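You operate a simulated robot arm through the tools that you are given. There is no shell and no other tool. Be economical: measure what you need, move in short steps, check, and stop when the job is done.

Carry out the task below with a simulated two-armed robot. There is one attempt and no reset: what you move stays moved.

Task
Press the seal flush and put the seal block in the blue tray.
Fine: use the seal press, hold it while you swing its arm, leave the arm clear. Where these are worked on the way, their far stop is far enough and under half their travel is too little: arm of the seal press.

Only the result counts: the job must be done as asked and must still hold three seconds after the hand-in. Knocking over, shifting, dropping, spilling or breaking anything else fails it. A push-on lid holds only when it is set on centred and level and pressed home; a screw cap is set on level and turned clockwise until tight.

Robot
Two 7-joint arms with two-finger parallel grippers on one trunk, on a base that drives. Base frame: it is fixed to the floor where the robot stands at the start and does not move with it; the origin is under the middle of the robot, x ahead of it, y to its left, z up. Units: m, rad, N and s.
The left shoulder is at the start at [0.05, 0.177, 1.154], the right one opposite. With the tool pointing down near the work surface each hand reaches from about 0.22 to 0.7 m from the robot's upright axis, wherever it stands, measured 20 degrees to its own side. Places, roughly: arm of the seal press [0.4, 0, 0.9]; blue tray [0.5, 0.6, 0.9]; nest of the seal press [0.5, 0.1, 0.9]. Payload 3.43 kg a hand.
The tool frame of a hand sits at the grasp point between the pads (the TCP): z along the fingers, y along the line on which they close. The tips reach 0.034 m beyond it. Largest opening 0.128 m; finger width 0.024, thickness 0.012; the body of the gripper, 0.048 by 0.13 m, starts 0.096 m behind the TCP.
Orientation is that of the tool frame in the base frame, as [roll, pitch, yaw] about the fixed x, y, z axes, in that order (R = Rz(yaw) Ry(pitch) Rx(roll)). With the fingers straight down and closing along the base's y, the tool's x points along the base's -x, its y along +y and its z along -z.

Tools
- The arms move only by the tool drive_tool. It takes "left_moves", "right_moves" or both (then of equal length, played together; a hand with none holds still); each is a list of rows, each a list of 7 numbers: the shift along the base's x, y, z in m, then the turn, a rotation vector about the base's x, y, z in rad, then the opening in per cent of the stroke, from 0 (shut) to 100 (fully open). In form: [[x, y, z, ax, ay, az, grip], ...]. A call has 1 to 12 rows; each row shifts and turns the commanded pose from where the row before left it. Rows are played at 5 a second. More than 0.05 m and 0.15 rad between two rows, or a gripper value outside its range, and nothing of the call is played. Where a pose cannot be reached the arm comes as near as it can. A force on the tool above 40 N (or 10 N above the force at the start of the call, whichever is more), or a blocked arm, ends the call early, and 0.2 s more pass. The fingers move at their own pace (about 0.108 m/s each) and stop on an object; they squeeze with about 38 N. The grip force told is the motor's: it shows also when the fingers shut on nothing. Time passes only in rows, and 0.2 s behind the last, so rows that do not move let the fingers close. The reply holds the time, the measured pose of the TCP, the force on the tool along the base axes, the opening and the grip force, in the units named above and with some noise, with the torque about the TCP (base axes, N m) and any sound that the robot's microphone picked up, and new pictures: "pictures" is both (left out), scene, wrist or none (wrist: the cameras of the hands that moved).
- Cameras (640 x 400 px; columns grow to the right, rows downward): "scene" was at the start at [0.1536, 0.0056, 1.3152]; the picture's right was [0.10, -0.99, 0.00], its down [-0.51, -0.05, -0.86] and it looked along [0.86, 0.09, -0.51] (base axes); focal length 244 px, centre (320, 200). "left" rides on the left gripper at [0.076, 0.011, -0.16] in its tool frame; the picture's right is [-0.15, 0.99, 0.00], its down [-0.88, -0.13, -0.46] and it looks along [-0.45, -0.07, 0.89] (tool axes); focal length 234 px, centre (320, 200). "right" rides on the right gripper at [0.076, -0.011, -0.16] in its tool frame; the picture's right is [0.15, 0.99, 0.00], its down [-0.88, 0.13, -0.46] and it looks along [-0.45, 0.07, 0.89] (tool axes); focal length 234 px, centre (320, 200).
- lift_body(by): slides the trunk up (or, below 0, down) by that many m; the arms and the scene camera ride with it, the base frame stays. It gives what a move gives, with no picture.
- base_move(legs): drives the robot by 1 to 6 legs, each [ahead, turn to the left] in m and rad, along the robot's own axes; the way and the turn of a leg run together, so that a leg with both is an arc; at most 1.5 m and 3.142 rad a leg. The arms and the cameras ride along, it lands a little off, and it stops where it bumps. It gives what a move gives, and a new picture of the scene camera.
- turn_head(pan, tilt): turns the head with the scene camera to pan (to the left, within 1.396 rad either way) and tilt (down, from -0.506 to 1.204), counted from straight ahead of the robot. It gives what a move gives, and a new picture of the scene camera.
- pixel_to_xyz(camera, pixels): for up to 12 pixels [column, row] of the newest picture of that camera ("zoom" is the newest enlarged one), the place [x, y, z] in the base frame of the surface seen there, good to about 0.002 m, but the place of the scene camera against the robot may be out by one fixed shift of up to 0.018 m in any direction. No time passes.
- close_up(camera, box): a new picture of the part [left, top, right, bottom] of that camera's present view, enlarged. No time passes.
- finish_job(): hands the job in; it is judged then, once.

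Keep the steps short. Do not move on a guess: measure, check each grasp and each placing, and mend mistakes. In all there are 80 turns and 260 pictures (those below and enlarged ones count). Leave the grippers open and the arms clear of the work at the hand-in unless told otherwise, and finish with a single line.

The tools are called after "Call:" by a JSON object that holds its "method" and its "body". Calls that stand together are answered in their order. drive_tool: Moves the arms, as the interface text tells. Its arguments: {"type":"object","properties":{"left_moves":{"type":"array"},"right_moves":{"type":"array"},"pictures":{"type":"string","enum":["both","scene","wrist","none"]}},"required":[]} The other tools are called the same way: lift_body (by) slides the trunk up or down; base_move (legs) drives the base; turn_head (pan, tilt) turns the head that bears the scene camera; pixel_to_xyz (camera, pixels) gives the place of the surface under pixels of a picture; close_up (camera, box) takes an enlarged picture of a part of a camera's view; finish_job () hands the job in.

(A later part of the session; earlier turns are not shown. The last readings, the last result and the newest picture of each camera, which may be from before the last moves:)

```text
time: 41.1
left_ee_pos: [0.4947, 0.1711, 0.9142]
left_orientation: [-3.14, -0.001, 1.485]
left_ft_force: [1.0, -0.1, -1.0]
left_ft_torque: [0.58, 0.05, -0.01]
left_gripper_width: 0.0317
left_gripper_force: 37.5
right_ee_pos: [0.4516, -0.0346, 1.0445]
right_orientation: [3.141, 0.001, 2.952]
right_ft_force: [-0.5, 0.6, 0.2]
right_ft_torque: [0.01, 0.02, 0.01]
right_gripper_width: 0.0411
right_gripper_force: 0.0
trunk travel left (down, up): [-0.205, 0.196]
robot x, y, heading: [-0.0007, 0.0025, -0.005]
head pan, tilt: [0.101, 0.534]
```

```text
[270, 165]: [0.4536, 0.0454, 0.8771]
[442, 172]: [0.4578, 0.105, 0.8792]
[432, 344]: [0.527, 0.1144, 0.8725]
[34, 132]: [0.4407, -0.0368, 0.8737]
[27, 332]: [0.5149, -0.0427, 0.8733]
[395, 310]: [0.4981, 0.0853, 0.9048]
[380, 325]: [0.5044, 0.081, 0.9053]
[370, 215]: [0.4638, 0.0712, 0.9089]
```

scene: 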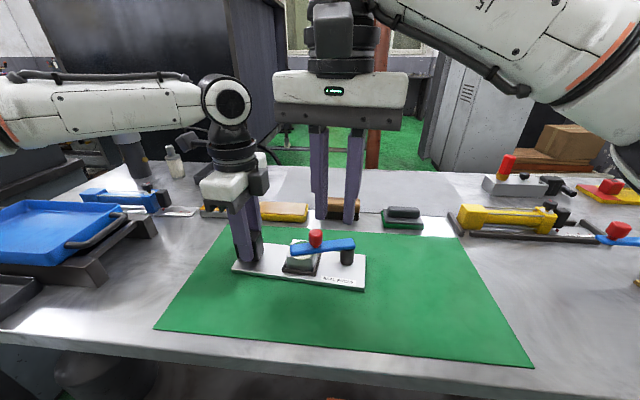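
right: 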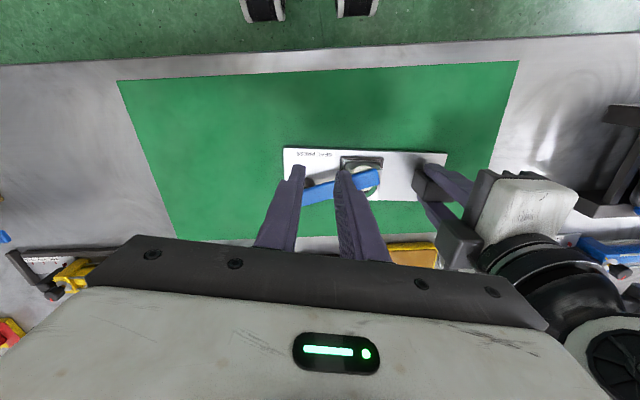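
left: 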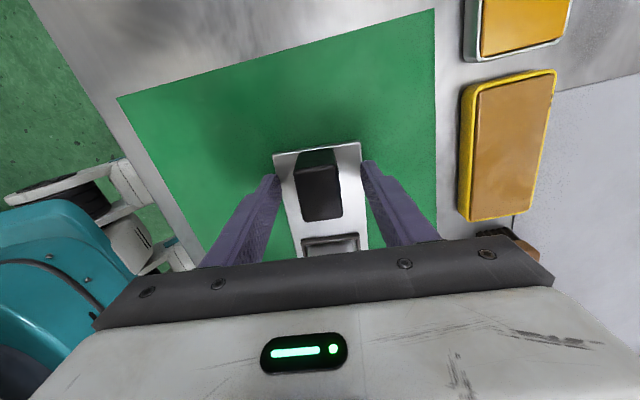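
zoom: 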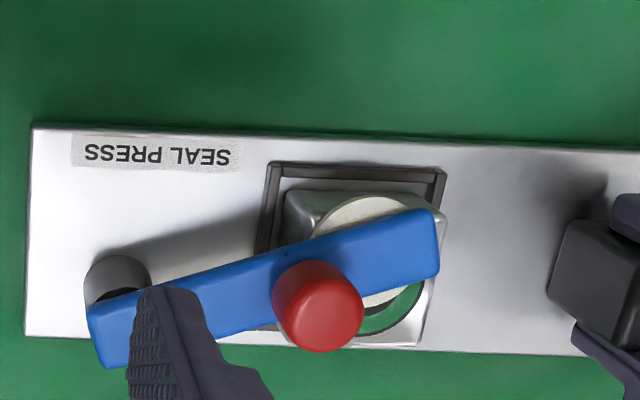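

The visible seal is at 0.9055 against the block top at about 0.905, so it looks flush. The press frame is back in its first place. The knob is at (0.4818, 0.0495), giving pivot (0.4977, -0.007) and swing 73°. I'll go around the knob to bring the arm back.

Call:
{"method": "drive_tool", "body": {"right_moves": [[0, 0.02, 0, 0, 0, -0.1, 32], [0, 0.02, 0, 0, 0, -0.1, 32], [0.01, 0.02, 0, 0, 0, -0.1, 32], [0.01, 0.014, 0, 0, 0, -0.1, 32], [0.01, 0.01, 0, 0, 0, -0.1, 32], [0, 0, -0.02, 0, 0, -0.1, 32], [0, 0, -0.03, 0, 0, 0, 32], [0, 0, -0.02, 0, 0, 0, 32], [0, 0, -0.017, 0, 0, 0, 32], [0, 0, 0, 0, 0, 0, 32]], "pictures": "wrist"}}

Call:
{"method": "close_up", "body": {"camera": "scene", "box": [240, 200, 400, 300]}}

```text
time: 43.3
left_ee_pos: [0.4959, 0.1725, 0.9162]
left_orientation: [-3.141, 0.0, 1.485]
left_ft_force: [-0.2, 1.1, 0.4]
left_ft_torque: [0.55, -0.06, 0.08]
left_gripper_width: 0.032
left_gripper_force: 38.3
right_ee_pos: [0.4814, 0.0512, 0.9592]
right_orientation: [3.141, 0.001, 2.354]
right_ft_force: [0.7, 0.4, -0.5]
right_ft_torque: [0.01, -0.02, 0.01]
right_gripper_width: 0.0409
right_gripper_force: 0.0
trunk travel left (down, up): [-0.205, 0.196]
robot x, y, heading: [0.0007, -0.0027, 0.002]
head pan, tilt: [0.101, 0.534]
```

right: 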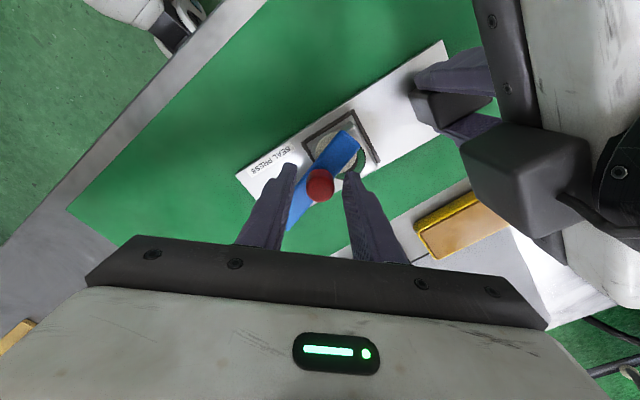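

```text
4.00 times, centred on (320, 250) of scene
```

zoom: 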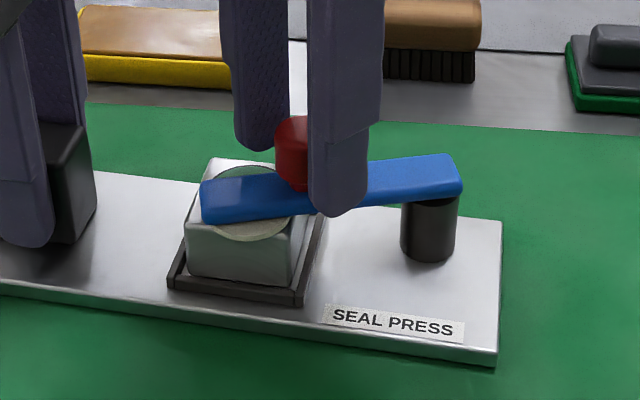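

The knob is between the fingers. I'll narrow them and swing the arm back along the arc.

Call:
{"method": "drive_tool", "body": {"right_moves": [[0, 0, 0, 0, 0, 0, 22], [-0.0078, -0.0028, 0, 0, 0, 0.08, 20], [-0.0074, -0.0039, 0, 0, 0, 0.08, 20], [-0.0067, -0.0048, 0, 0, 0, 0.08, 20], [-0.0059, -0.0057, 0, 0, 0, 0.08, 20], [-0.0051, -0.0065, 0, 0, 0, 0.08, 20], [-0.0041, -0.0072, 0, 0, 0, 0.08, 20], [-0.0031, -0.0077, 0, 0, 0, 0.08, 20], [-0.002, -0.0081, 0, 0, 0, 0.08, 20], [-0.0008, -0.0082, 0, 0, 0, 0.05, 20], [0, -0.003, 0, 0, 0, 0, 20]], "pictures": "both"}}

Call:
{"method": "close_up", "body": {"camera": "scene", "box": [240, 200, 400, 300]}}

Call:
{"method": "close_up", "body": {"camera": "right", "box": [290, 120, 450, 220]}}

```text
time: 45.7
left_ee_pos: [0.4958, 0.1703, 0.9154]
left_orientation: [-3.141, 0.003, 1.488]
left_ft_force: [0.6, -8.9, -1.8]
left_ft_torque: [0.7, 0.05, 0.7]
left_gripper_width: 0.0315
left_gripper_force: 38.1
right_ee_pos: [0.4371, -0.0067, 0.9582]
right_orientation: [3.139, 0.0, 3.046]
right_ft_force: [-0.6, 10.7, -1.6]
right_ft_torque: [0.16, -0.04, 0.05]
right_gripper_width: 0.0314
right_gripper_force: 4.5
trunk travel left (down, up): [-0.205, 0.196]
robot x, y, heading: [-0.0011, -0.0018, 0.002]
head pan, tilt: [0.101, 0.534]
```

scene: 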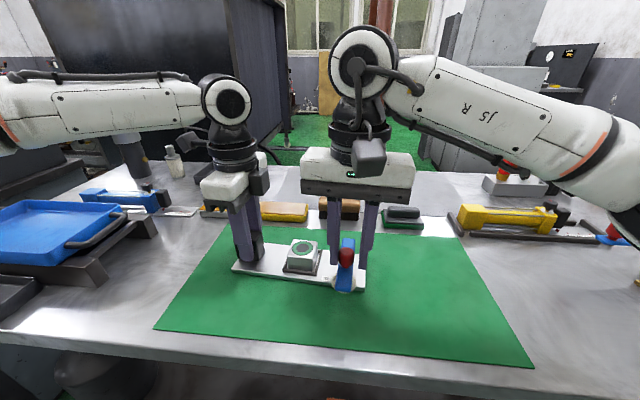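
right: 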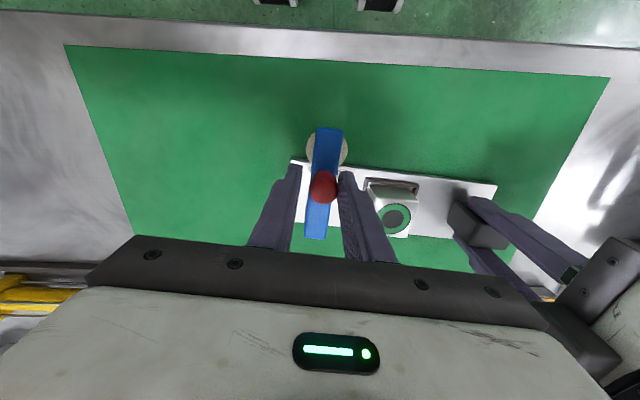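

```text
4.00 times, centred on (320, 250) of scene
```

zoom: 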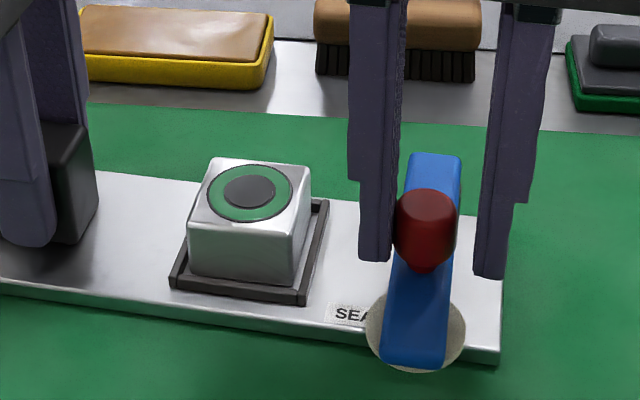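

```text
4.00 times, centred on (370, 170) of right
```

zoom: 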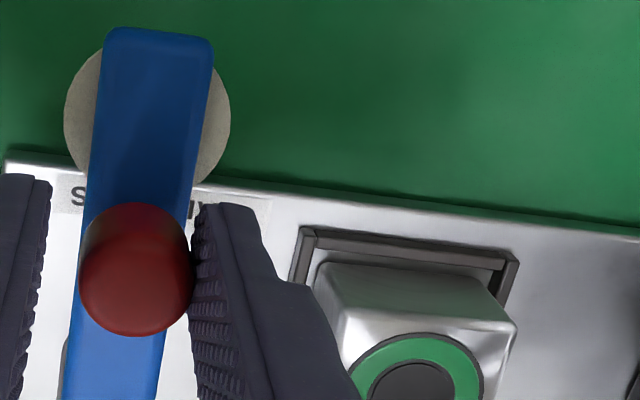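

The seal is flush and the arm is back against its start stop. I'll ease the right hand off, open and rise.

Call:
{"method": "drive_tool", "body": {"right_moves": [[0, 0.004, 0, 0, 0, 0, 26], [0, 0, 0, 0, 0, 0, 32], [0, 0, 0.03, 0, 0, 0, 32], [0, 0, 0.04, 0, 0, 0, 32], [0, -0.02, 0.04, 0, 0, 0, 40], [0, -0.04, 0.02, 0, 0, 0, 50], [0, -0.04, 0, 0, 0, 0, 50], [0, 0, 0, 0, 0, 0, 50]], "pictures": "none"}}

Call:
{"method": "drive_tool", "body": {"left_moves": [[0, 0, 0, 0, 0, 0, 35], [0, 0, 0, 0, 0, 0, 50], [0, 0, 0, 0, 0, 0, 50], [0, 0, 0.03, 0, 0, 0, 50], [0, 0, 0.04, 0, 0, 0, 50], [0, 0, 0.04, 0, 0, 0, 55], [0, 0.01, 0.04, 0, 0, 0, 60], [0, 0, 0, 0, 0, 0, 60]], "pictures": "both"}}

Call:
{"method": "close_up", "body": {"camera": "scene", "box": [220, 200, 420, 325]}}

```text
time: 47.5
left_ee_pos: [0.4961, 0.1711, 0.9159]
left_orientation: [3.141, 0.001, 1.485]
left_ft_force: [-0.1, -1.0, -1.7]
left_ft_torque: [0.51, -0.13, 0.0]
left_gripper_width: 0.0317
left_gripper_force: 37.9
right_ee_pos: [0.4378, -0.1041, 1.0871]
right_orientation: [3.141, 0.0, 3.045]
right_ft_force: [0.9, -0.2, -0.8]
right_ft_torque: [0.04, -0.04, 0.02]
right_gripper_width: 0.0642
right_gripper_force: 0.1
trunk travel left (down, up): [-0.205, 0.196]
robot x, y, heading: [0.0016, 0.0013, 0.0]
head pan, tilt: [0.101, 0.534]
```

```text
time: 49.3
left_ee_pos: [0.4875, 0.1893, 1.0219]
left_orientation: [-3.141, 0.001, 1.487]
left_ft_force: [-0.2, 0.0, -0.7]
left_ft_torque: [0.01, 0.02, -0.03]
left_gripper_width: 0.0769
left_gripper_force: 0.1
left hand out of reach, approached as far as the arm can: row 5, 6, 7
right_ee_pos: [0.4384, -0.1025, 1.0874]
right_orientation: [3.141, 0.0, 3.042]
right_ft_force: [-0.7, 0.0, 0.6]
right_ft_torque: [-0.02, -0.02, 0.02]
right_gripper_width: 0.064
right_gripper_force: 0.1
trunk travel left (down, up): [-0.205, 0.196]
robot x, y, heading: [-0.0017, -0.0003, 0.004]
head pan, tilt: [0.101, 0.534]
```

scene: 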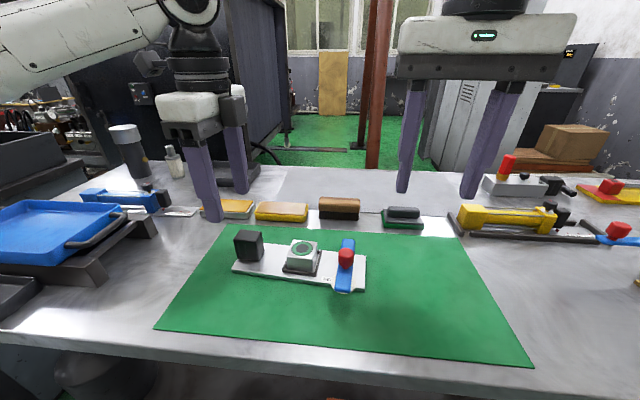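
left: 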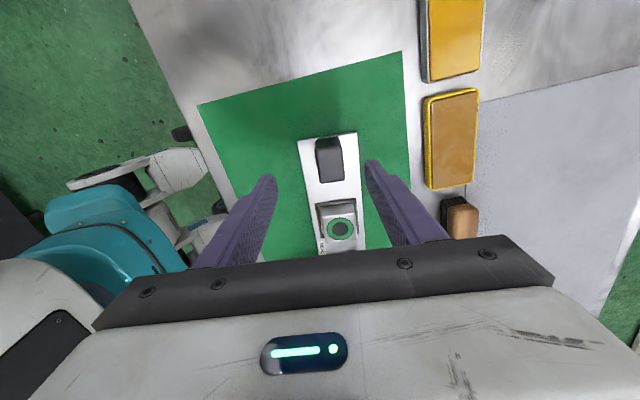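

```text
3.20 times, centred on (320, 262) of scene
```

zoom: 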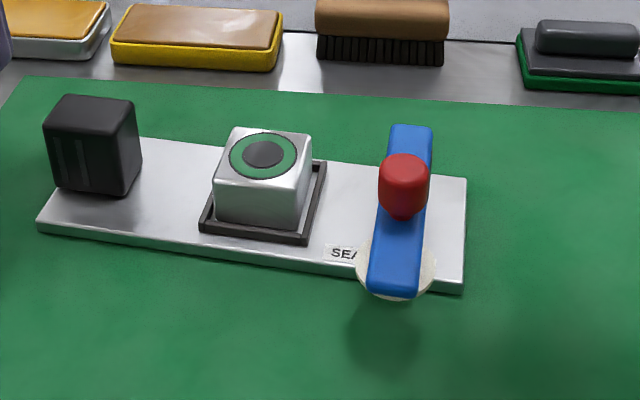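

The press and block are in place and the seal is flush. Next I'll turn the left hand back to close along y and bring it over the nest, and measure the tray.

Call:
{"method": "drive_tool", "body": {"left_moves": [[0, 0, 0.01, 0, 0, 0.143, 60], [0, 0, 0.01, 0, 0, 0.143, 60], [0, 0, 0.01, 0, 0, 0.143, 60], [0, 0, 0.01, 0, 0, 0.143, 60], [0, -0.01, 0, 0, 0, 0.143, 60], [0, -0.02, 0, 0, 0, 0.143, 60], [0, -0.02, 0, 0, 0, 0.143, 60], [0, -0.02, 0, 0, 0, 0.143, 60], [0, -0.02, 0, 0, 0, 0.143, 60], [0, -0.02, 0, 0, 0, 0.143, 60], [0, -0.008, 0, 0, 0, 0.143, 60], [0, 0, 0, 0, 0, 0, 60]], "pictures": "both"}}

Call:
{"method": "close_up", "body": {"camera": "left", "box": [240, 80, 400, 180]}}

Call:
{"method": "pixel_to_xyz", "body": {"camera": "scene", "pixels": [[50, 230], [10, 245], [60, 262], [110, 208], [15, 205], [122, 212], [100, 235], [150, 230], [90, 275], [75, 218]]}}

```text
time: 51.9
left_ee_pos: [0.4339, 0.1641, 1.0514]
left_orientation: [3.141, 0.001, 3.059]
left_ft_force: [0.2, -0.3, -0.3]
left_ft_torque: [0.0, 0.01, 0.02]
left_gripper_width: 0.0772
left_gripper_force: 0.1
left hand out of reach, approached as far as the arm can: row 1, 2, 3, 4, 5, 6, 7, 8, 9, 10, 11
right_ee_pos: [0.4379, -0.1037, 1.0871]
right_orientation: [3.141, -0.001, 3.042]
right_ft_force: [-0.2, 0.2, -0.3]
right_ft_torque: [-0.01, -0.04, -0.02]
right_gripper_width: 0.0638
right_gripper_force: 0.1
trunk travel left (down, up): [-0.205, 0.196]
robot x, y, heading: [-0.0013, 0.0008, 0.001]
head pan, tilt: [0.101, 0.534]
```

scene: 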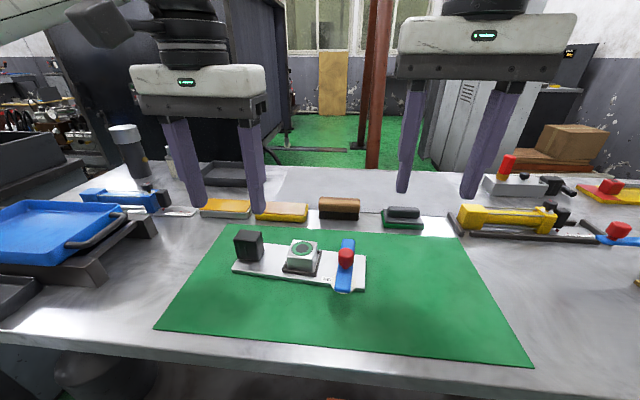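
left: 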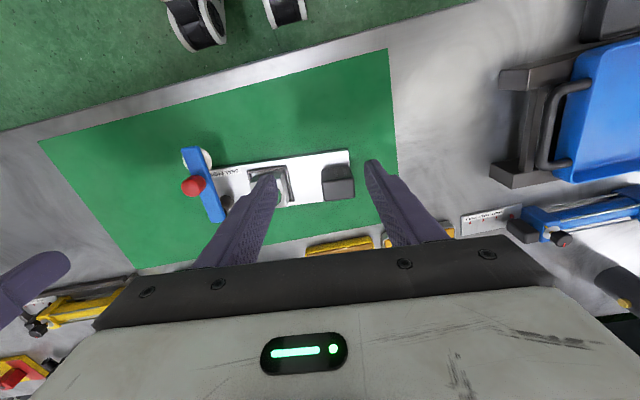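

```text
4.00 times, centred on (320, 130) of left
```

zoom: 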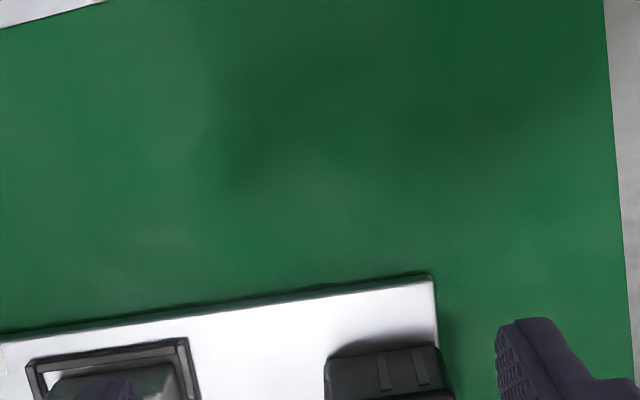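

```text
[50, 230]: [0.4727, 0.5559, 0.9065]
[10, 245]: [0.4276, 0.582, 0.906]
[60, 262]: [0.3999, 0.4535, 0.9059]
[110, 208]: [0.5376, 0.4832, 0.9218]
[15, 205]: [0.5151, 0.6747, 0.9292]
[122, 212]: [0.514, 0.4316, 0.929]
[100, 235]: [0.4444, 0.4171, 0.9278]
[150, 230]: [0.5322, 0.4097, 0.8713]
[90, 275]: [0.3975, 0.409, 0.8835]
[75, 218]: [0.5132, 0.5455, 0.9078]
```

Tray floor is at about z 0.906, x 0.40–0.53, y 0.46–0.68. A spot near (0.44, 0.51) is within reach. The left hand had drifted to (0.434, 0.164), so now I'll move it above the nest.

Call:
{"method": "drive_tool", "body": {"left_moves": [[0.012, -0.02, 0, 0, 0, 0, 60], [0.012, -0.02, 0, 0, 0, 0, 60], [0.012, -0.02, 0, 0, 0, 0, 60], [0.012, -0.02, -0.01, 0, 0, 0, 55], [0.004, -0.013, -0.02, 0, 0, 0, 55], [0, 0, 0, 0, 0, 0, 55]], "pictures": "wrist"}}

Call:
{"method": "close_up", "body": {"camera": "left", "box": [240, 90, 400, 190]}}

```text
time: 53.3
left_ee_pos: [0.4374, 0.1558, 1.0282]
left_orientation: [-3.141, 0.001, 3.059]
left_ft_force: [0.0, 0.5, 0.2]
left_ft_torque: [-0.01, 0.01, 0.01]
left_gripper_width: 0.0704
left_gripper_force: 0.0
left hand out of reach, approached as far as the arm can: row 1, 2, 3, 4, 5
right_ee_pos: [0.4368, -0.1035, 1.0881]
right_orientation: [-3.141, 0.0, 3.042]
right_ft_force: [-0.1, -1.0, 0.3]
right_ft_torque: [-0.02, 0.05, 0.05]
right_gripper_width: 0.0639
right_gripper_force: 0.0
trunk travel left (down, up): [-0.205, 0.196]
robot x, y, heading: [-0.0004, -0.0018, 0.002]
head pan, tilt: [0.101, 0.534]
```

left: 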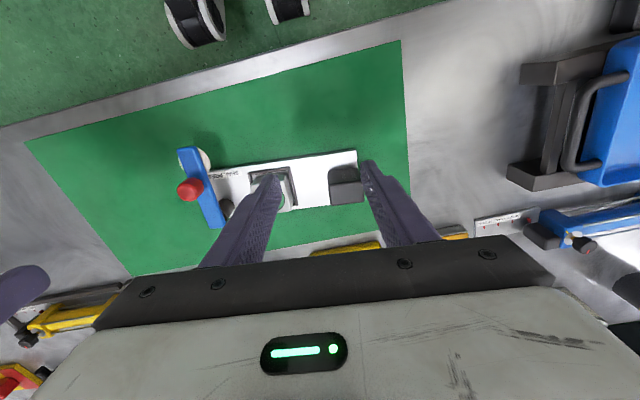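

```text
4.00 times, centred on (320, 140) of left
```

zoom: 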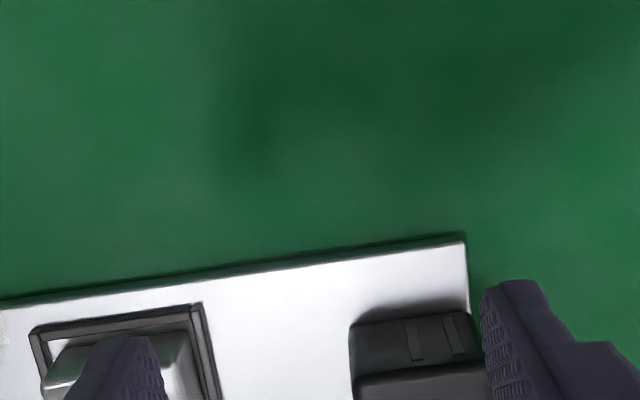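

The left arm is stuck near a joint limit. Raising the trunk back should restore its freedom, so I'll do that and move again.

Call:
{"method": "lift_body", "body": {"by": 0.12}}

Call:
{"method": "drive_tool", "body": {"left_moves": [[0, 0.03, 0, 0, 0, 0, 55], [0, 0.03, 0, 0, 0, 0, 55], [0, 0, 0, 0, 0, 0, 55], [0.012, -0.02, 0, 0, 0, 0, 55], [0.012, -0.025, 0, 0, 0, 0, 55], [0.012, -0.025, 0, 0, 0, 0, 55], [0.012, -0.025, 0, 0, 0, 0, 55], [0.002, -0.025, 0, 0, 0, 0, 55], [0, -0.025, 0, 0, 0, 0, 55], [0, 0, 0, 0, 0, 0, 55]], "pictures": "wrist"}}

```text
time: 54.8
left_ee_pos: [0.4373, 0.1541, 1.1481]
left_orientation: [-3.141, 0.001, 3.057]
left_ft_force: [-0.2, 0.5, 1.1]
left_ft_torque: [-0.01, 0.01, 0.01]
left_gripper_width: 0.0707
left_gripper_force: 0.0
right_ee_pos: [0.4377, -0.1037, 1.2068]
right_orientation: [-3.14, 0.001, 3.042]
right_ft_force: [0.1, -0.4, -0.5]
right_ft_torque: [-0.05, 0.0, 0.0]
right_gripper_width: 0.0641
right_gripper_force: 0.1
trunk travel left (down, up): [-0.325, 0.076]
robot x, y, heading: [-0.0004, 0.0005, 0.006]
head pan, tilt: [0.101, 0.534]
```

```text
time: 57.0
left_ee_pos: [0.4603, 0.1698, 1.1466]
left_orientation: [-3.141, 0.002, 3.057]
left_ft_force: [0.3, 0.0, -0.3]
left_ft_torque: [0.02, -0.01, 0.0]
left_gripper_width: 0.0702
left_gripper_force: 0.1
left hand out of reach, approached as far as the arm can: row 6, 7, 8, 9
right_ee_pos: [0.4384, -0.1028, 1.2084]
right_orientation: [3.141, 0.0, 3.042]
right_ft_force: [-1.0, -0.3, -0.2]
right_ft_torque: [0.0, 0.02, 0.03]
right_gripper_width: 0.064
right_gripper_force: 0.0
trunk travel left (down, up): [-0.325, 0.076]
robot x, y, heading: [0.0009, -0.0009, -0.001]
head pan, tilt: [0.101, 0.534]
```

left: 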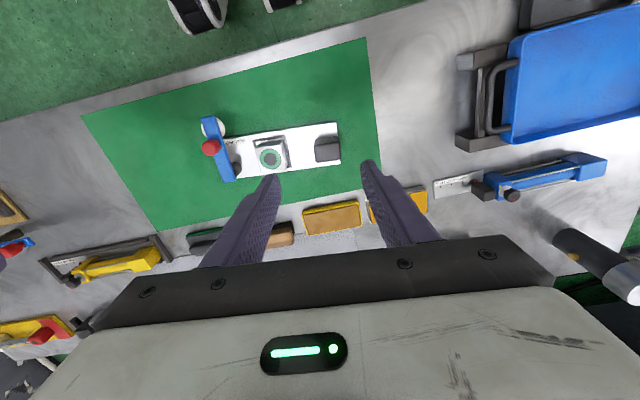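

The left arm won't get to y < 0.17 in this posture. Instead the right hand will take the block out of the nest and set it on the free mat nearer the left side, where the left hand can pick it up. I'll move the left hand away and the right above the nest.

Call:
{"method": "drive_tool", "body": {"left_moves": [[0, 0.03, 0, 0, 0, 0, 55], [0, 0.03, 0, 0, 0, 0, 55], [0, 0.03, 0, 0, 0, 0, 55], [0, 0.03, 0, 0, 0, 0, 55], [0, 0.03, 0, 0, 0, 0, 55], [0, 0, 0, 0, 0, 0, 55], [0, 0, 0, 0, 0, 0, 55]], "right_moves": [[0, 0, -0.03, 0, 0, 0, 55], [0.01, 0.03, -0.03, 0, 0, 0, 55], [0.01, 0.04, -0.03, 0, 0, 0, 55], [0.01, 0.04, -0.03, 0, 0, 0, 55], [0.01, 0.04, -0.03, 0, 0, 0, 55], [0.007, 0.025, -0.03, 0, 0, 0, 55], [0, 0, 0, 0, 0, 0, 55]], "pictures": "none"}}

Call:
{"method": "close_up", "body": {"camera": "right", "box": [256, 90, 384, 170]}}

```text
refused: row 3 steps farther than a row can; nothing moved
```

```text
5.00 times, centred on (320, 130) of right
```

zoom: 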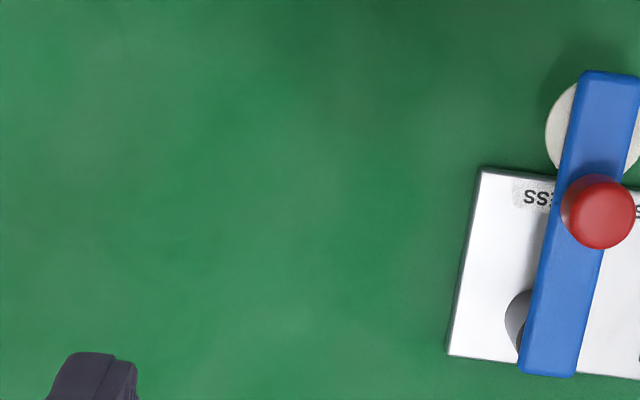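

One row was over the step limit, so I'll redo it with smaller steps.

Call:
{"method": "drive_tool", "body": {"left_moves": [[0, 0.03, 0, 0, 0, 0, 55], [0, 0.03, 0, 0, 0, 0, 55], [0, 0.03, 0, 0, 0, 0, 55], [0, 0.03, 0, 0, 0, 0, 55], [0, 0.03, 0, 0, 0, 0, 55], [0, 0, 0, 0, 0, 0, 55], [0, 0, 0, 0, 0, 0, 55], [0, 0, 0, 0, 0, 0, 55]], "right_moves": [[0.006, 0.025, -0.025, 0, 0, 0, 55], [0.007, 0.025, -0.025, 0, 0, 0, 55], [0.007, 0.025, -0.025, 0, 0, 0, 55], [0.007, 0.025, -0.025, 0, 0, 0, 55], [0.007, 0.025, -0.025, 0, 0, 0, 55], [0.007, 0.025, -0.025, 0, 0, 0, 55], [0.006, 0.025, -0.025, 0, 0, 0, 55], [0, 0, 0, 0, 0, 0, 55]], "pictures": "none"}}

Call:
{"method": "close_up", "body": {"camera": "right", "box": [256, 90, 384, 170]}}

```text
time: 58.8
left_ee_pos: [0.4625, 0.321, 1.148]
left_orientation: [-3.141, 0.001, 3.059]
left_ft_force: [0.0, -0.3, -0.2]
left_ft_torque: [0.02, 0.0, -0.02]
left_gripper_width: 0.0702
left_gripper_force: 0.0
right_ee_pos: [0.4843, 0.0722, 1.0308]
right_orientation: [3.141, 0.002, 3.042]
right_ft_force: [-0.9, -0.4, -0.7]
right_ft_torque: [0.01, -0.01, 0.0]
right_gripper_width: 0.0702
right_gripper_force: 0.1
trunk travel left (down, up): [-0.325, 0.076]
robot x, y, heading: [0.0007, -0.0009, -0.002]
head pan, tilt: [0.101, 0.534]
```

```text
5.00 times, centred on (320, 130) of right
```

zoom: 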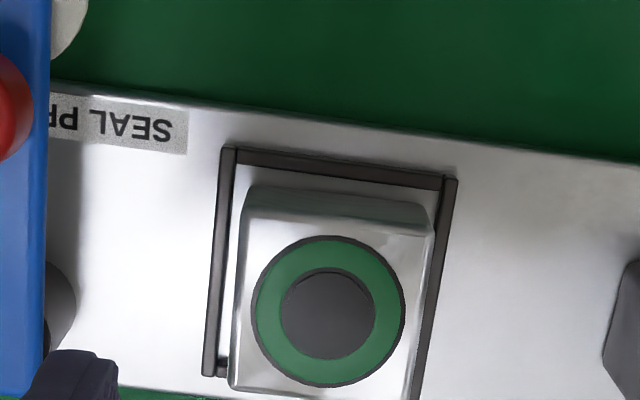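

Call:
{"method": "pixel_to_xyz", "body": {"camera": "zoom", "pixels": [[247, 215], [428, 240], [235, 380], [412, 388], [240, 300], [420, 310], [335, 228], [330, 315], [330, 245], [325, 380], [262, 310], [395, 315]]}}

```text
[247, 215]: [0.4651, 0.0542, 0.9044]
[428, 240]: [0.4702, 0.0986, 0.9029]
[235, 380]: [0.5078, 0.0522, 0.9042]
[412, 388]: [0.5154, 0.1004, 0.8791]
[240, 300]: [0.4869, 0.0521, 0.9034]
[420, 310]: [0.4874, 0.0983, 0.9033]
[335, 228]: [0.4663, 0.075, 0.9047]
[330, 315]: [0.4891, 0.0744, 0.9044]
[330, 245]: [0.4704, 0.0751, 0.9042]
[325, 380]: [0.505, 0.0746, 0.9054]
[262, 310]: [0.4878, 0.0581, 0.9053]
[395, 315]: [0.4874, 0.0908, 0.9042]
```

The seal is flush (0.904–0.905, same as the block top). Block centre is (0.488, 0.0748). I'll lower the right hand to just above the frame, grip and lift slowly.

Call:
{"method": "drive_tool", "body": {"right_moves": [[0.003, 0.002, -0.03, 0, 0, 0.01, 55], [0, 0, -0.04, 0, 0, 0, 55], [0, 0, -0.03, 0, 0, 0, 55], [0, 0, -0.0155, 0, 0, 0, 55], [0, 0, 0, 0, 0, 0, 45], [0, 0, 0, 0, 0, 0, 30], [0, 0, 0, 0, 0, 0, 0], [0, 0, 0, 0, 0, 0, 0], [0, 0, 0, 0, 0, 0, 0]], "pictures": "wrist"}}

Call:
{"method": "drive_tool", "body": {"right_moves": [[0, 0, 0.003, 0, 0, 0, 0], [0, 0, 0.005, 0, 0, 0, 0], [0, 0, 0.006, 0, 0, 0, 0], [0, 0, 0.008, 0, 0, 0, 0], [0, 0, 0.01, 0, 0, 0, 0], [0, 0, 0.01, 0, 0, 0, 0], [0, 0, 0.01, 0, 0, 0, 0], [0, 0, 0, 0, 0, 0, 0]], "pictures": "both"}}

```text
time: 60.8
left_ee_pos: [0.4613, 0.3215, 1.1476]
left_orientation: [3.141, 0.0, 3.057]
left_ft_force: [0.2, 0.9, -0.2]
left_ft_torque: [0.03, 0.01, 0.0]
left_gripper_width: 0.0704
left_gripper_force: 0.0
right_ee_pos: [0.4885, 0.073, 0.9166]
right_orientation: [3.141, 0.0, 3.053]
right_ft_force: [-1.1, -0.2, -0.5]
right_ft_torque: [0.05, -0.03, -0.03]
right_gripper_width: 0.0475
right_gripper_force: 38.2
trunk travel left (down, up): [-0.325, 0.076]
robot x, y, heading: [-0.0011, 0.0015, 0.005]
head pan, tilt: [0.101, 0.534]
```

right: 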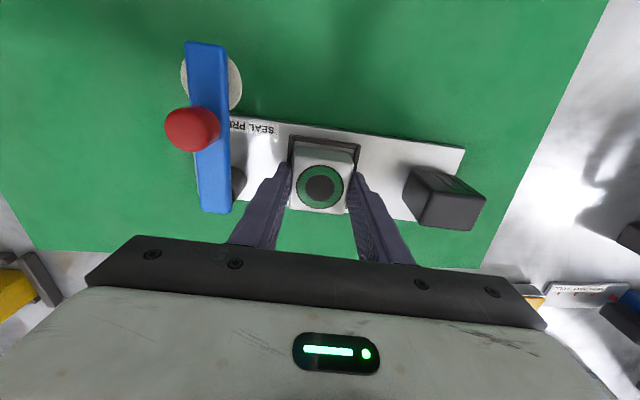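

```text
time: 62.6
left_ee_pos: [0.4623, 0.3221, 1.1478]
left_orientation: [-3.141, 0.001, 3.06]
left_ft_force: [0.0, 0.3, 0.0]
left_ft_torque: [0.02, -0.02, -0.02]
left_gripper_width: 0.0704
left_gripper_force: 0.0
right_ee_pos: [0.4887, 0.0732, 0.9686]
right_orientation: [3.141, 0.001, 3.053]
right_ft_force: [-0.1, -0.4, -2.0]
right_ft_torque: [0.01, 0.03, -0.02]
right_gripper_width: 0.0476
right_gripper_force: 37.8
trunk travel left (down, up): [-0.325, 0.076]
robot x, y, heading: [0.0013, -0.0006, 0.0]
head pan, tilt: [0.101, 0.534]
```

scene: 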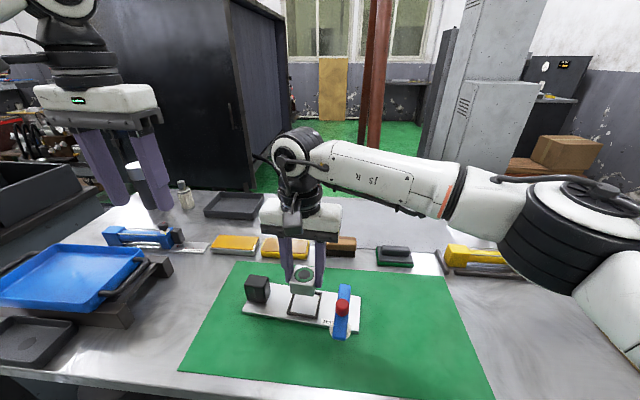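
right: 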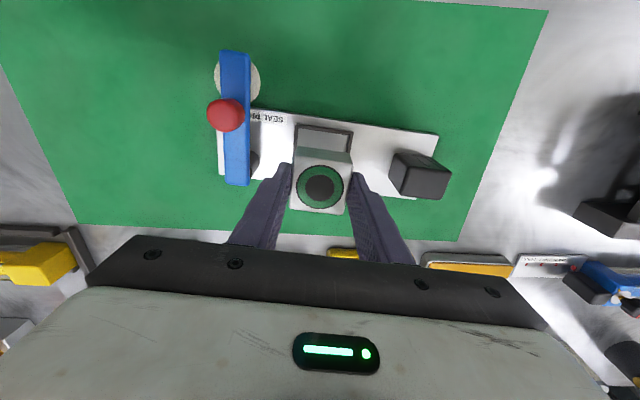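

Held well (0.0476). I'll raise it, move the left hand further aside, and carry the block gently toward the free mat in front of the press, about (0.39, 0.21).

Call:
{"method": "drive_tool", "body": {"left_moves": [[0, 0.03, 0, 0, 0, 0, 55], [0, 0.03, 0, 0, 0, 0, 55], [0, 0.03, 0, 0, 0, 0, 55], [0, 0.03, 0, 0, 0, 0, 55], [0, 0, 0, 0, 0, 0, 55], [0, 0, 0, 0, 0, 0, 55], [0, 0, 0, 0, 0, 0, 55], [0, 0, 0, 0, 0, 0, 55], [0, 0, 0, 0, 0, 0, 55], [0, 0, 0, 0, 0, 0, 55], [0, 0, 0, 0, 0, 0, 55]], "right_moves": [[0, 0, 0.015, 0, 0, 0, 0], [0, 0, 0.02, 0, 0, 0, 0], [-0.01, 0.005, 0.005, 0, 0, 0, 0], [-0.014, 0.015, 0, 0, 0, 0, 0], [-0.014, 0.02, 0, 0, 0, 0, 0], [-0.014, 0.02, 0, 0, 0, 0, 0], [-0.014, 0.02, 0, 0, 0, 0, 0], [-0.014, 0.02, 0, 0, 0, 0, 0], [-0.012, 0.02, 0, 0, 0, 0, 0], [-0.007, 0.017, 0, 0, 0, 0, 0], [0, 0, 0, 0, 0, 0, 0]], "pictures": "both"}}

```text
time: 65.2
left_ee_pos: [0.4635, 0.4403, 1.146]
left_orientation: [-3.141, 0.0, 3.058]
left_ft_force: [0.0, 0.6, 0.3]
left_ft_torque: [0.0, 0.04, 0.01]
left_gripper_width: 0.0705
left_gripper_force: 0.1
right_ee_pos: [0.4272, 0.1658, 1.0099]
right_orientation: [3.126, -0.018, 2.977]
right_ft_force: [0.9, -0.5, -1.1]
right_ft_torque: [-0.02, -0.01, -0.02]
right_gripper_width: 0.0472
right_gripper_force: 38.0
right hand out of reach, approached as far as the arm can: row 9, 10
trunk travel left (down, up): [-0.325, 0.076]
robot x, y, heading: [0.0007, -0.0048, 0.003]
head pan, tilt: [0.101, 0.534]
stopped in row 11 (right hand): the arm was blocked; the commanded pose is now the measured one
```

scene: 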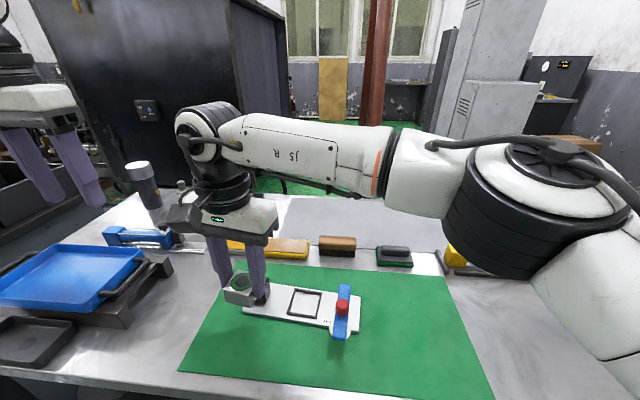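
right: 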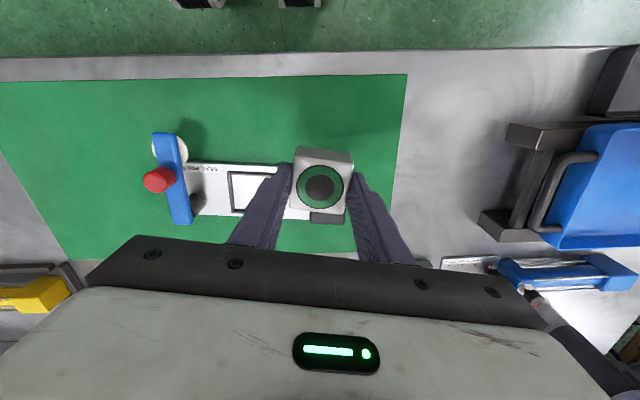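
left: 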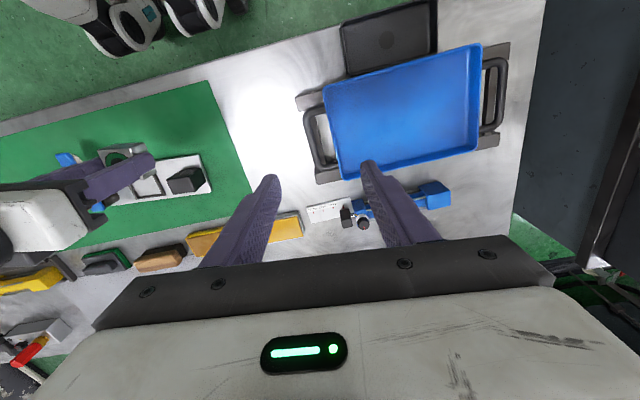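

The right arm reached its limit at (0.427, 0.166). New plan: set the block on the mat in front of the press at about (0.395, 0.13), then turn the base slightly right so the left hand can reach it. I'll move back, level the hand and check.

Call:
{"method": "drive_tool", "body": {"right_moves": [[-0.004, -0.012, 0, -0.018, -0.015, 0, 0], [-0.01, -0.012, 0, 0, 0, 0, 0], [-0.01, -0.012, 0, 0, 0, 0, 0], [-0.008, 0, 0, 0, 0, 0, 0], [0, 0, -0.02, 0, 0, 0, 0], [0, 0, -0.02, 0, 0, 0, 0], [0, 0, -0.02, 0, 0, 0, 0], [0, 0, 0, 0, 0, 0, 0]], "pictures": "both"}}

Call:
{"method": "close_up", "body": {"camera": "scene", "box": [200, 250, 360, 350]}}

```text
time: 67.0
left_ee_pos: [0.4619, 0.4411, 1.1475]
left_orientation: [-3.14, 0.001, 3.06]
left_ft_force: [0.8, -0.1, 0.4]
left_ft_torque: [0.03, -0.01, 0.03]
left_gripper_width: 0.0706
left_gripper_force: 0.1
right_ee_pos: [0.3936, 0.1326, 0.9477]
right_orientation: [-3.14, -0.001, 2.985]
right_ft_force: [-0.7, -0.1, -0.7]
right_ft_torque: [0.01, -0.04, 0.0]
right_gripper_width: 0.0473
right_gripper_force: 37.7
trunk travel left (down, up): [-0.325, 0.076]
robot x, y, heading: [0.0003, 0.002, 0.0]
head pan, tilt: [0.101, 0.534]
```

scene: 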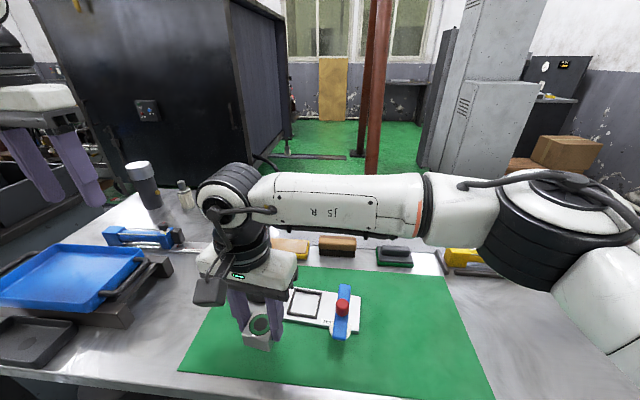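
right: 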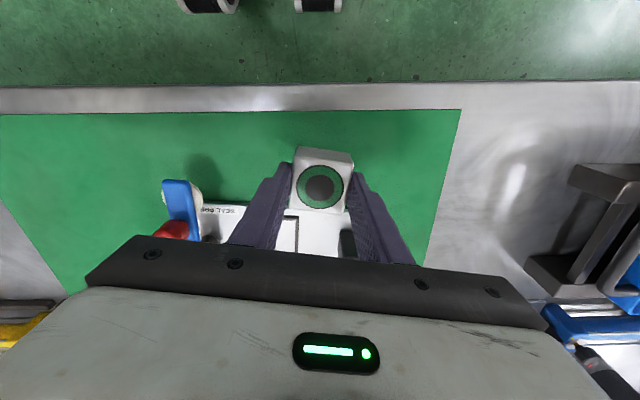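

```text
4.00 times, centred on (280, 300) of scene
```

zoom: 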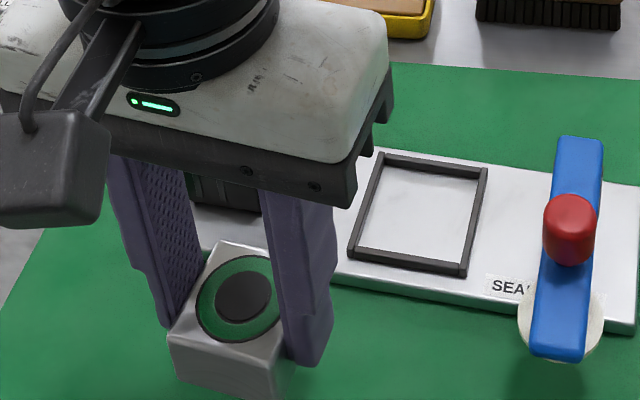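

Level, and clear of the plate. I'll lower it to the mat and release.

Call:
{"method": "drive_tool", "body": {"right_moves": [[0, 0, -0.015, 0, 0, 0, 0], [0, 0, -0.012, 0, 0, 0, 0], [0, 0, -0.006, 0, 0, 0, 0], [0, 0, -0.004, 0, 0, 0, 0], [0, 0, -0.002, 0, 0, 0, 0], [0, 0, 0, 0, 0, 0, 30], [0, 0, 0, 0, 0, 0, 55], [0, 0, 0, 0, 0, 0, 60], [0, 0, 0.03, 0, 0, 0, 60], [0, 0, 0.04, 0, 0, 0, 60], [0, 0, 0.04, 0, 0, 0, 60]], "pictures": "wrist"}}

Call:
{"method": "drive_tool", "body": {"right_moves": [[0, -0.03, 0.03, 0, 0, 0, 60], [0.02, -0.04, 0.02, 0, 0, 0, 60], [0.02, -0.04, 0.02, 0, 0, 0, 60], [0.01, -0.045, 0, 0, 0, 0, 60], [0, -0.045, 0, 0, 0, 0, 60], [0, -0.04, 0, 0, 0, 0, 60]], "pictures": "scene"}}

Call:
{"method": "pixel_to_xyz", "body": {"camera": "scene", "pixels": [[258, 325], [265, 330]]}}

```text
time: 69.4
left_ee_pos: [0.4618, 0.4416, 1.1468]
left_orientation: [3.141, 0.001, 3.057]
left_ft_force: [-0.1, -0.3, -0.4]
left_ft_torque: [0.0, -0.02, -0.02]
left_gripper_width: 0.0706
left_gripper_force: 0.0
right_ee_pos: [0.3918, 0.1304, 1.0199]
right_orientation: [-3.139, 0.001, 2.985]
right_ft_force: [0.7, -0.3, 0.9]
right_ft_torque: [0.0, -0.01, -0.02]
right_gripper_width: 0.0768
right_gripper_force: 0.0
trunk travel left (down, up): [-0.325, 0.076]
robot x, y, heading: [-0.0032, -0.001, -0.003]
head pan, tilt: [0.101, 0.534]
```

right: 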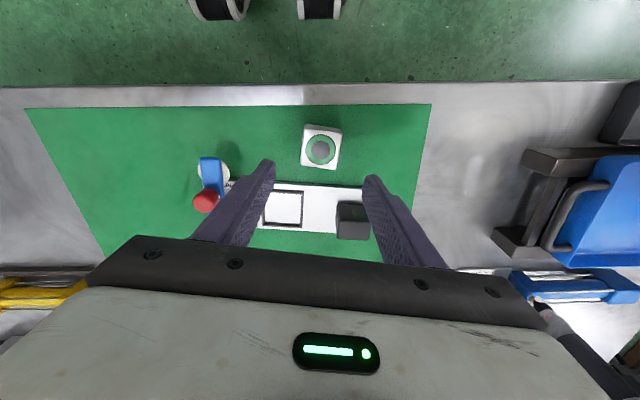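

```text
time: 70.8
left_ee_pos: [0.4637, 0.4394, 1.1479]
left_orientation: [-3.14, 0.0, 3.057]
left_ft_force: [-0.4, -0.4, 0.6]
left_ft_torque: [0.0, 0.0, 0.02]
left_gripper_width: 0.0706
left_gripper_force: 0.1
right_ee_pos: [0.4433, -0.1073, 1.0916]
right_orientation: [-3.139, 0.001, 2.984]
right_ft_force: [0.2, 0.3, -0.4]
right_ft_torque: [0.01, -0.02, -0.02]
right_gripper_width: 0.0768
right_gripper_force: 0.0
trunk travel left (down, up): [-0.325, 0.076]
robot x, y, heading: [0.0033, 0.0026, -0.001]
head pan, tilt: [0.101, 0.534]
```

scene: 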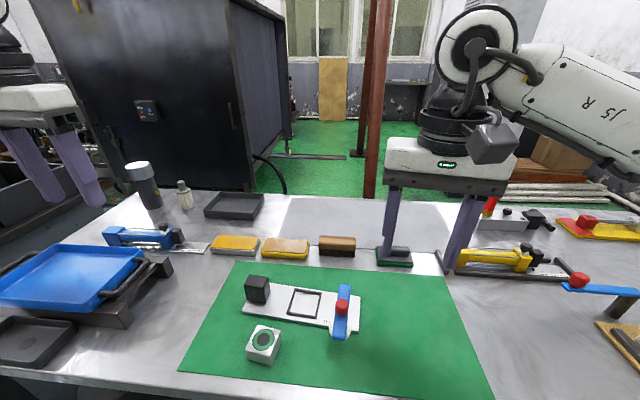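

```text
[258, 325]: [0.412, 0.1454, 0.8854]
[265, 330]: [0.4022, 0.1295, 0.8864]
```

The block stands on the mat. First I'll see whether the left hand reaches above it directly, staying high.

Call:
{"method": "drive_tool", "body": {"left_moves": [[-0.009, -0.038, 0, 0, 0, 0, 60], [-0.009, -0.038, 0, 0, 0, 0, 60], [-0.009, -0.038, 0, 0, 0, 0, 60], [-0.009, -0.038, -0.01, 0, 0, 0, 60], [-0.009, -0.038, -0.01, 0, 0, 0, 60], [-0.009, -0.038, -0.01, 0, 0, 0, 60], [-0.009, -0.038, -0.01, 0, 0, 0, 60], [-0.007, -0.041, -0.01, 0, 0, 0, 60], [0, 0, 0, 0, 0, 0, 60]], "pictures": "wrist"}}

```text
time: 72.8
left_ee_pos: [0.3919, 0.1321, 1.095]
left_orientation: [3.141, 0.0, 3.058]
left_ft_force: [-0.4, -0.6, 0.4]
left_ft_torque: [-0.01, -0.02, -0.02]
left_gripper_width: 0.077
left_gripper_force: 0.1
right_ee_pos: [0.4416, -0.1072, 1.092]
right_orientation: [-3.14, 0.002, 2.983]
right_ft_force: [0.3, 0.4, 0.3]
right_ft_torque: [0.0, 0.0, -0.01]
right_gripper_width: 0.077
right_gripper_force: 0.1
trunk travel left (down, up): [-0.325, 0.076]
robot x, y, heading: [0.0014, 0.0021, 0.004]
head pan, tilt: [0.101, 0.534]
```

left: 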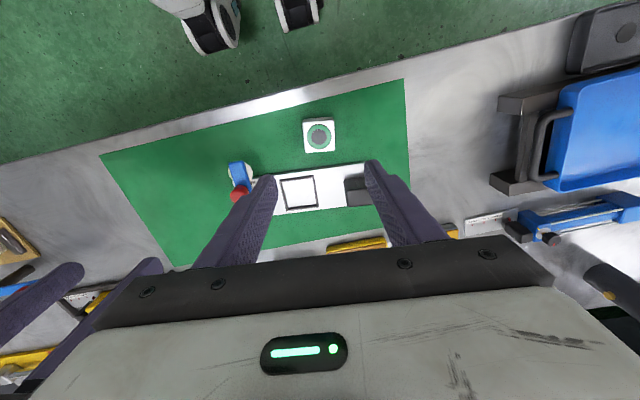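

It reaches. I'll lower it a bit and measure the block from the left camera.

Call:
{"method": "drive_tool", "body": {"left_moves": [[0, 0, -0.03, 0, 0, 0, 60], [0, 0, -0.04, 0, 0, 0, 60], [0, 0, -0.03, 0, 0, 0, 65], [0, 0, 0, 0, 0, 0, 65]], "pictures": "none"}}

Call:
{"method": "close_up", "body": {"camera": "left", "box": [240, 100, 400, 200]}}

```text
time: 73.8
left_ee_pos: [0.3909, 0.1335, 0.9965]
left_orientation: [3.14, 0.002, 3.058]
left_ft_force: [-0.6, -0.2, 0.3]
left_ft_torque: [0.03, 0.05, 0.03]
left_gripper_width: 0.0835
left_gripper_force: 0.1
right_ee_pos: [0.4425, -0.1055, 1.091]
right_orientation: [-3.139, 0.001, 2.984]
right_ft_force: [0.4, -0.4, -0.9]
right_ft_torque: [0.03, -0.01, -0.01]
right_gripper_width: 0.0767
right_gripper_force: 0.1
trunk travel left (down, up): [-0.325, 0.076]
robot x, y, heading: [-0.002, 0.0055, -0.003]
head pan, tilt: [0.101, 0.534]
```

```text
4.00 times, centred on (320, 150) of left
```

zoom: 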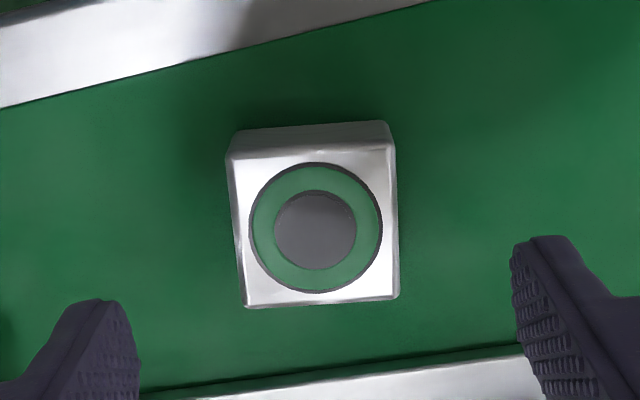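

Call:
{"method": "pixel_to_xyz", "body": {"camera": "zoom", "pixels": [[234, 160], [390, 150], [246, 298], [393, 290], [238, 225], [392, 220], [315, 155], [315, 230], [320, 296], [255, 230], [376, 225]]}}

```text
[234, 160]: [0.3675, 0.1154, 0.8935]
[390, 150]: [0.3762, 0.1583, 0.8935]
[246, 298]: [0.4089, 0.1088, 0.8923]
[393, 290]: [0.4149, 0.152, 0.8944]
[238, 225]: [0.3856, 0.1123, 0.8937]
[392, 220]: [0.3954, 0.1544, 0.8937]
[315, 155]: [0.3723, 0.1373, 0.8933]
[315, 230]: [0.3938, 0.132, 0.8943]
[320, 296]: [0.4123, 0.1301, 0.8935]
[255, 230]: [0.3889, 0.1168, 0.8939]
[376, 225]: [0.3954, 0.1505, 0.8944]
```

Block centre is (0.392, 0.1335), yaw about -0.18. I'll turn -0.09, descend to 0.904, grip and lift slowly.

Call:
{"method": "drive_tool", "body": {"left_moves": [[0.001, 0, -0.03, 0, 0, -0.09, 65], [0, 0, -0.04, 0, 0, 0, 60], [0, 0, -0.0225, 0, 0, 0, 60], [0, 0, 0, 0, 0, 0, 45], [0, 0, 0, 0, 0, 0, 30], [0, 0, 0, 0, 0, 0, 0], [0, 0, 0, 0, 0, 0, 0], [0, 0, 0.003, 0, 0, 0, 0], [0, 0, 0.006, 0, 0, 0, 0], [0, 0, 0.01, 0, 0, 0, 0], [0, 0, 0.015, 0, 0, 0, 0], [0, 0, 0, 0, 0, 0, 0]], "pictures": "both"}}

```text
time: 76.4
left_ee_pos: [0.3944, 0.1338, 0.9386]
left_orientation: [3.142, 0.0, 2.97]
left_ft_force: [0.7, -0.6, -0.9]
left_ft_torque: [0.01, -0.02, -0.02]
left_gripper_width: 0.0473
left_gripper_force: 37.7
right_ee_pos: [0.4436, -0.1065, 1.0931]
right_orientation: [-3.141, 0.002, 2.983]
right_ft_force: [-0.6, 0.6, 0.2]
right_ft_torque: [0.02, -0.02, -0.02]
right_gripper_width: 0.0766
right_gripper_force: 0.1
trunk travel left (down, up): [-0.325, 0.076]
robot x, y, heading: [-0.0017, 0.0031, 0.002]
head pan, tilt: [0.101, 0.534]
```

scene: 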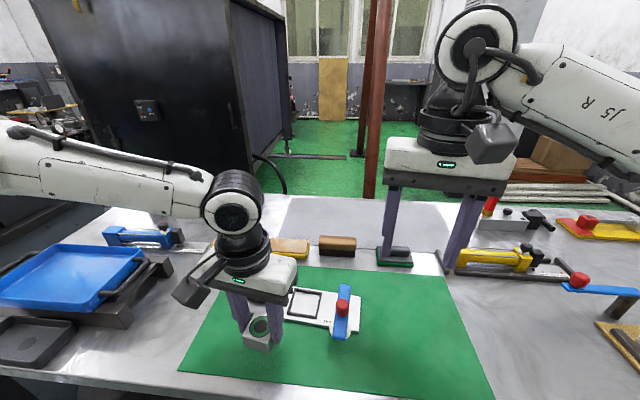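
left: 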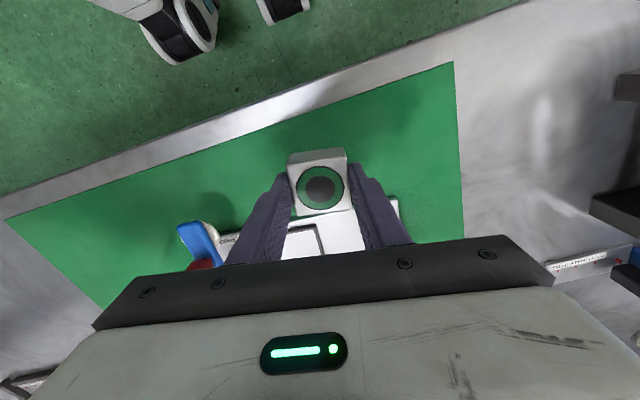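

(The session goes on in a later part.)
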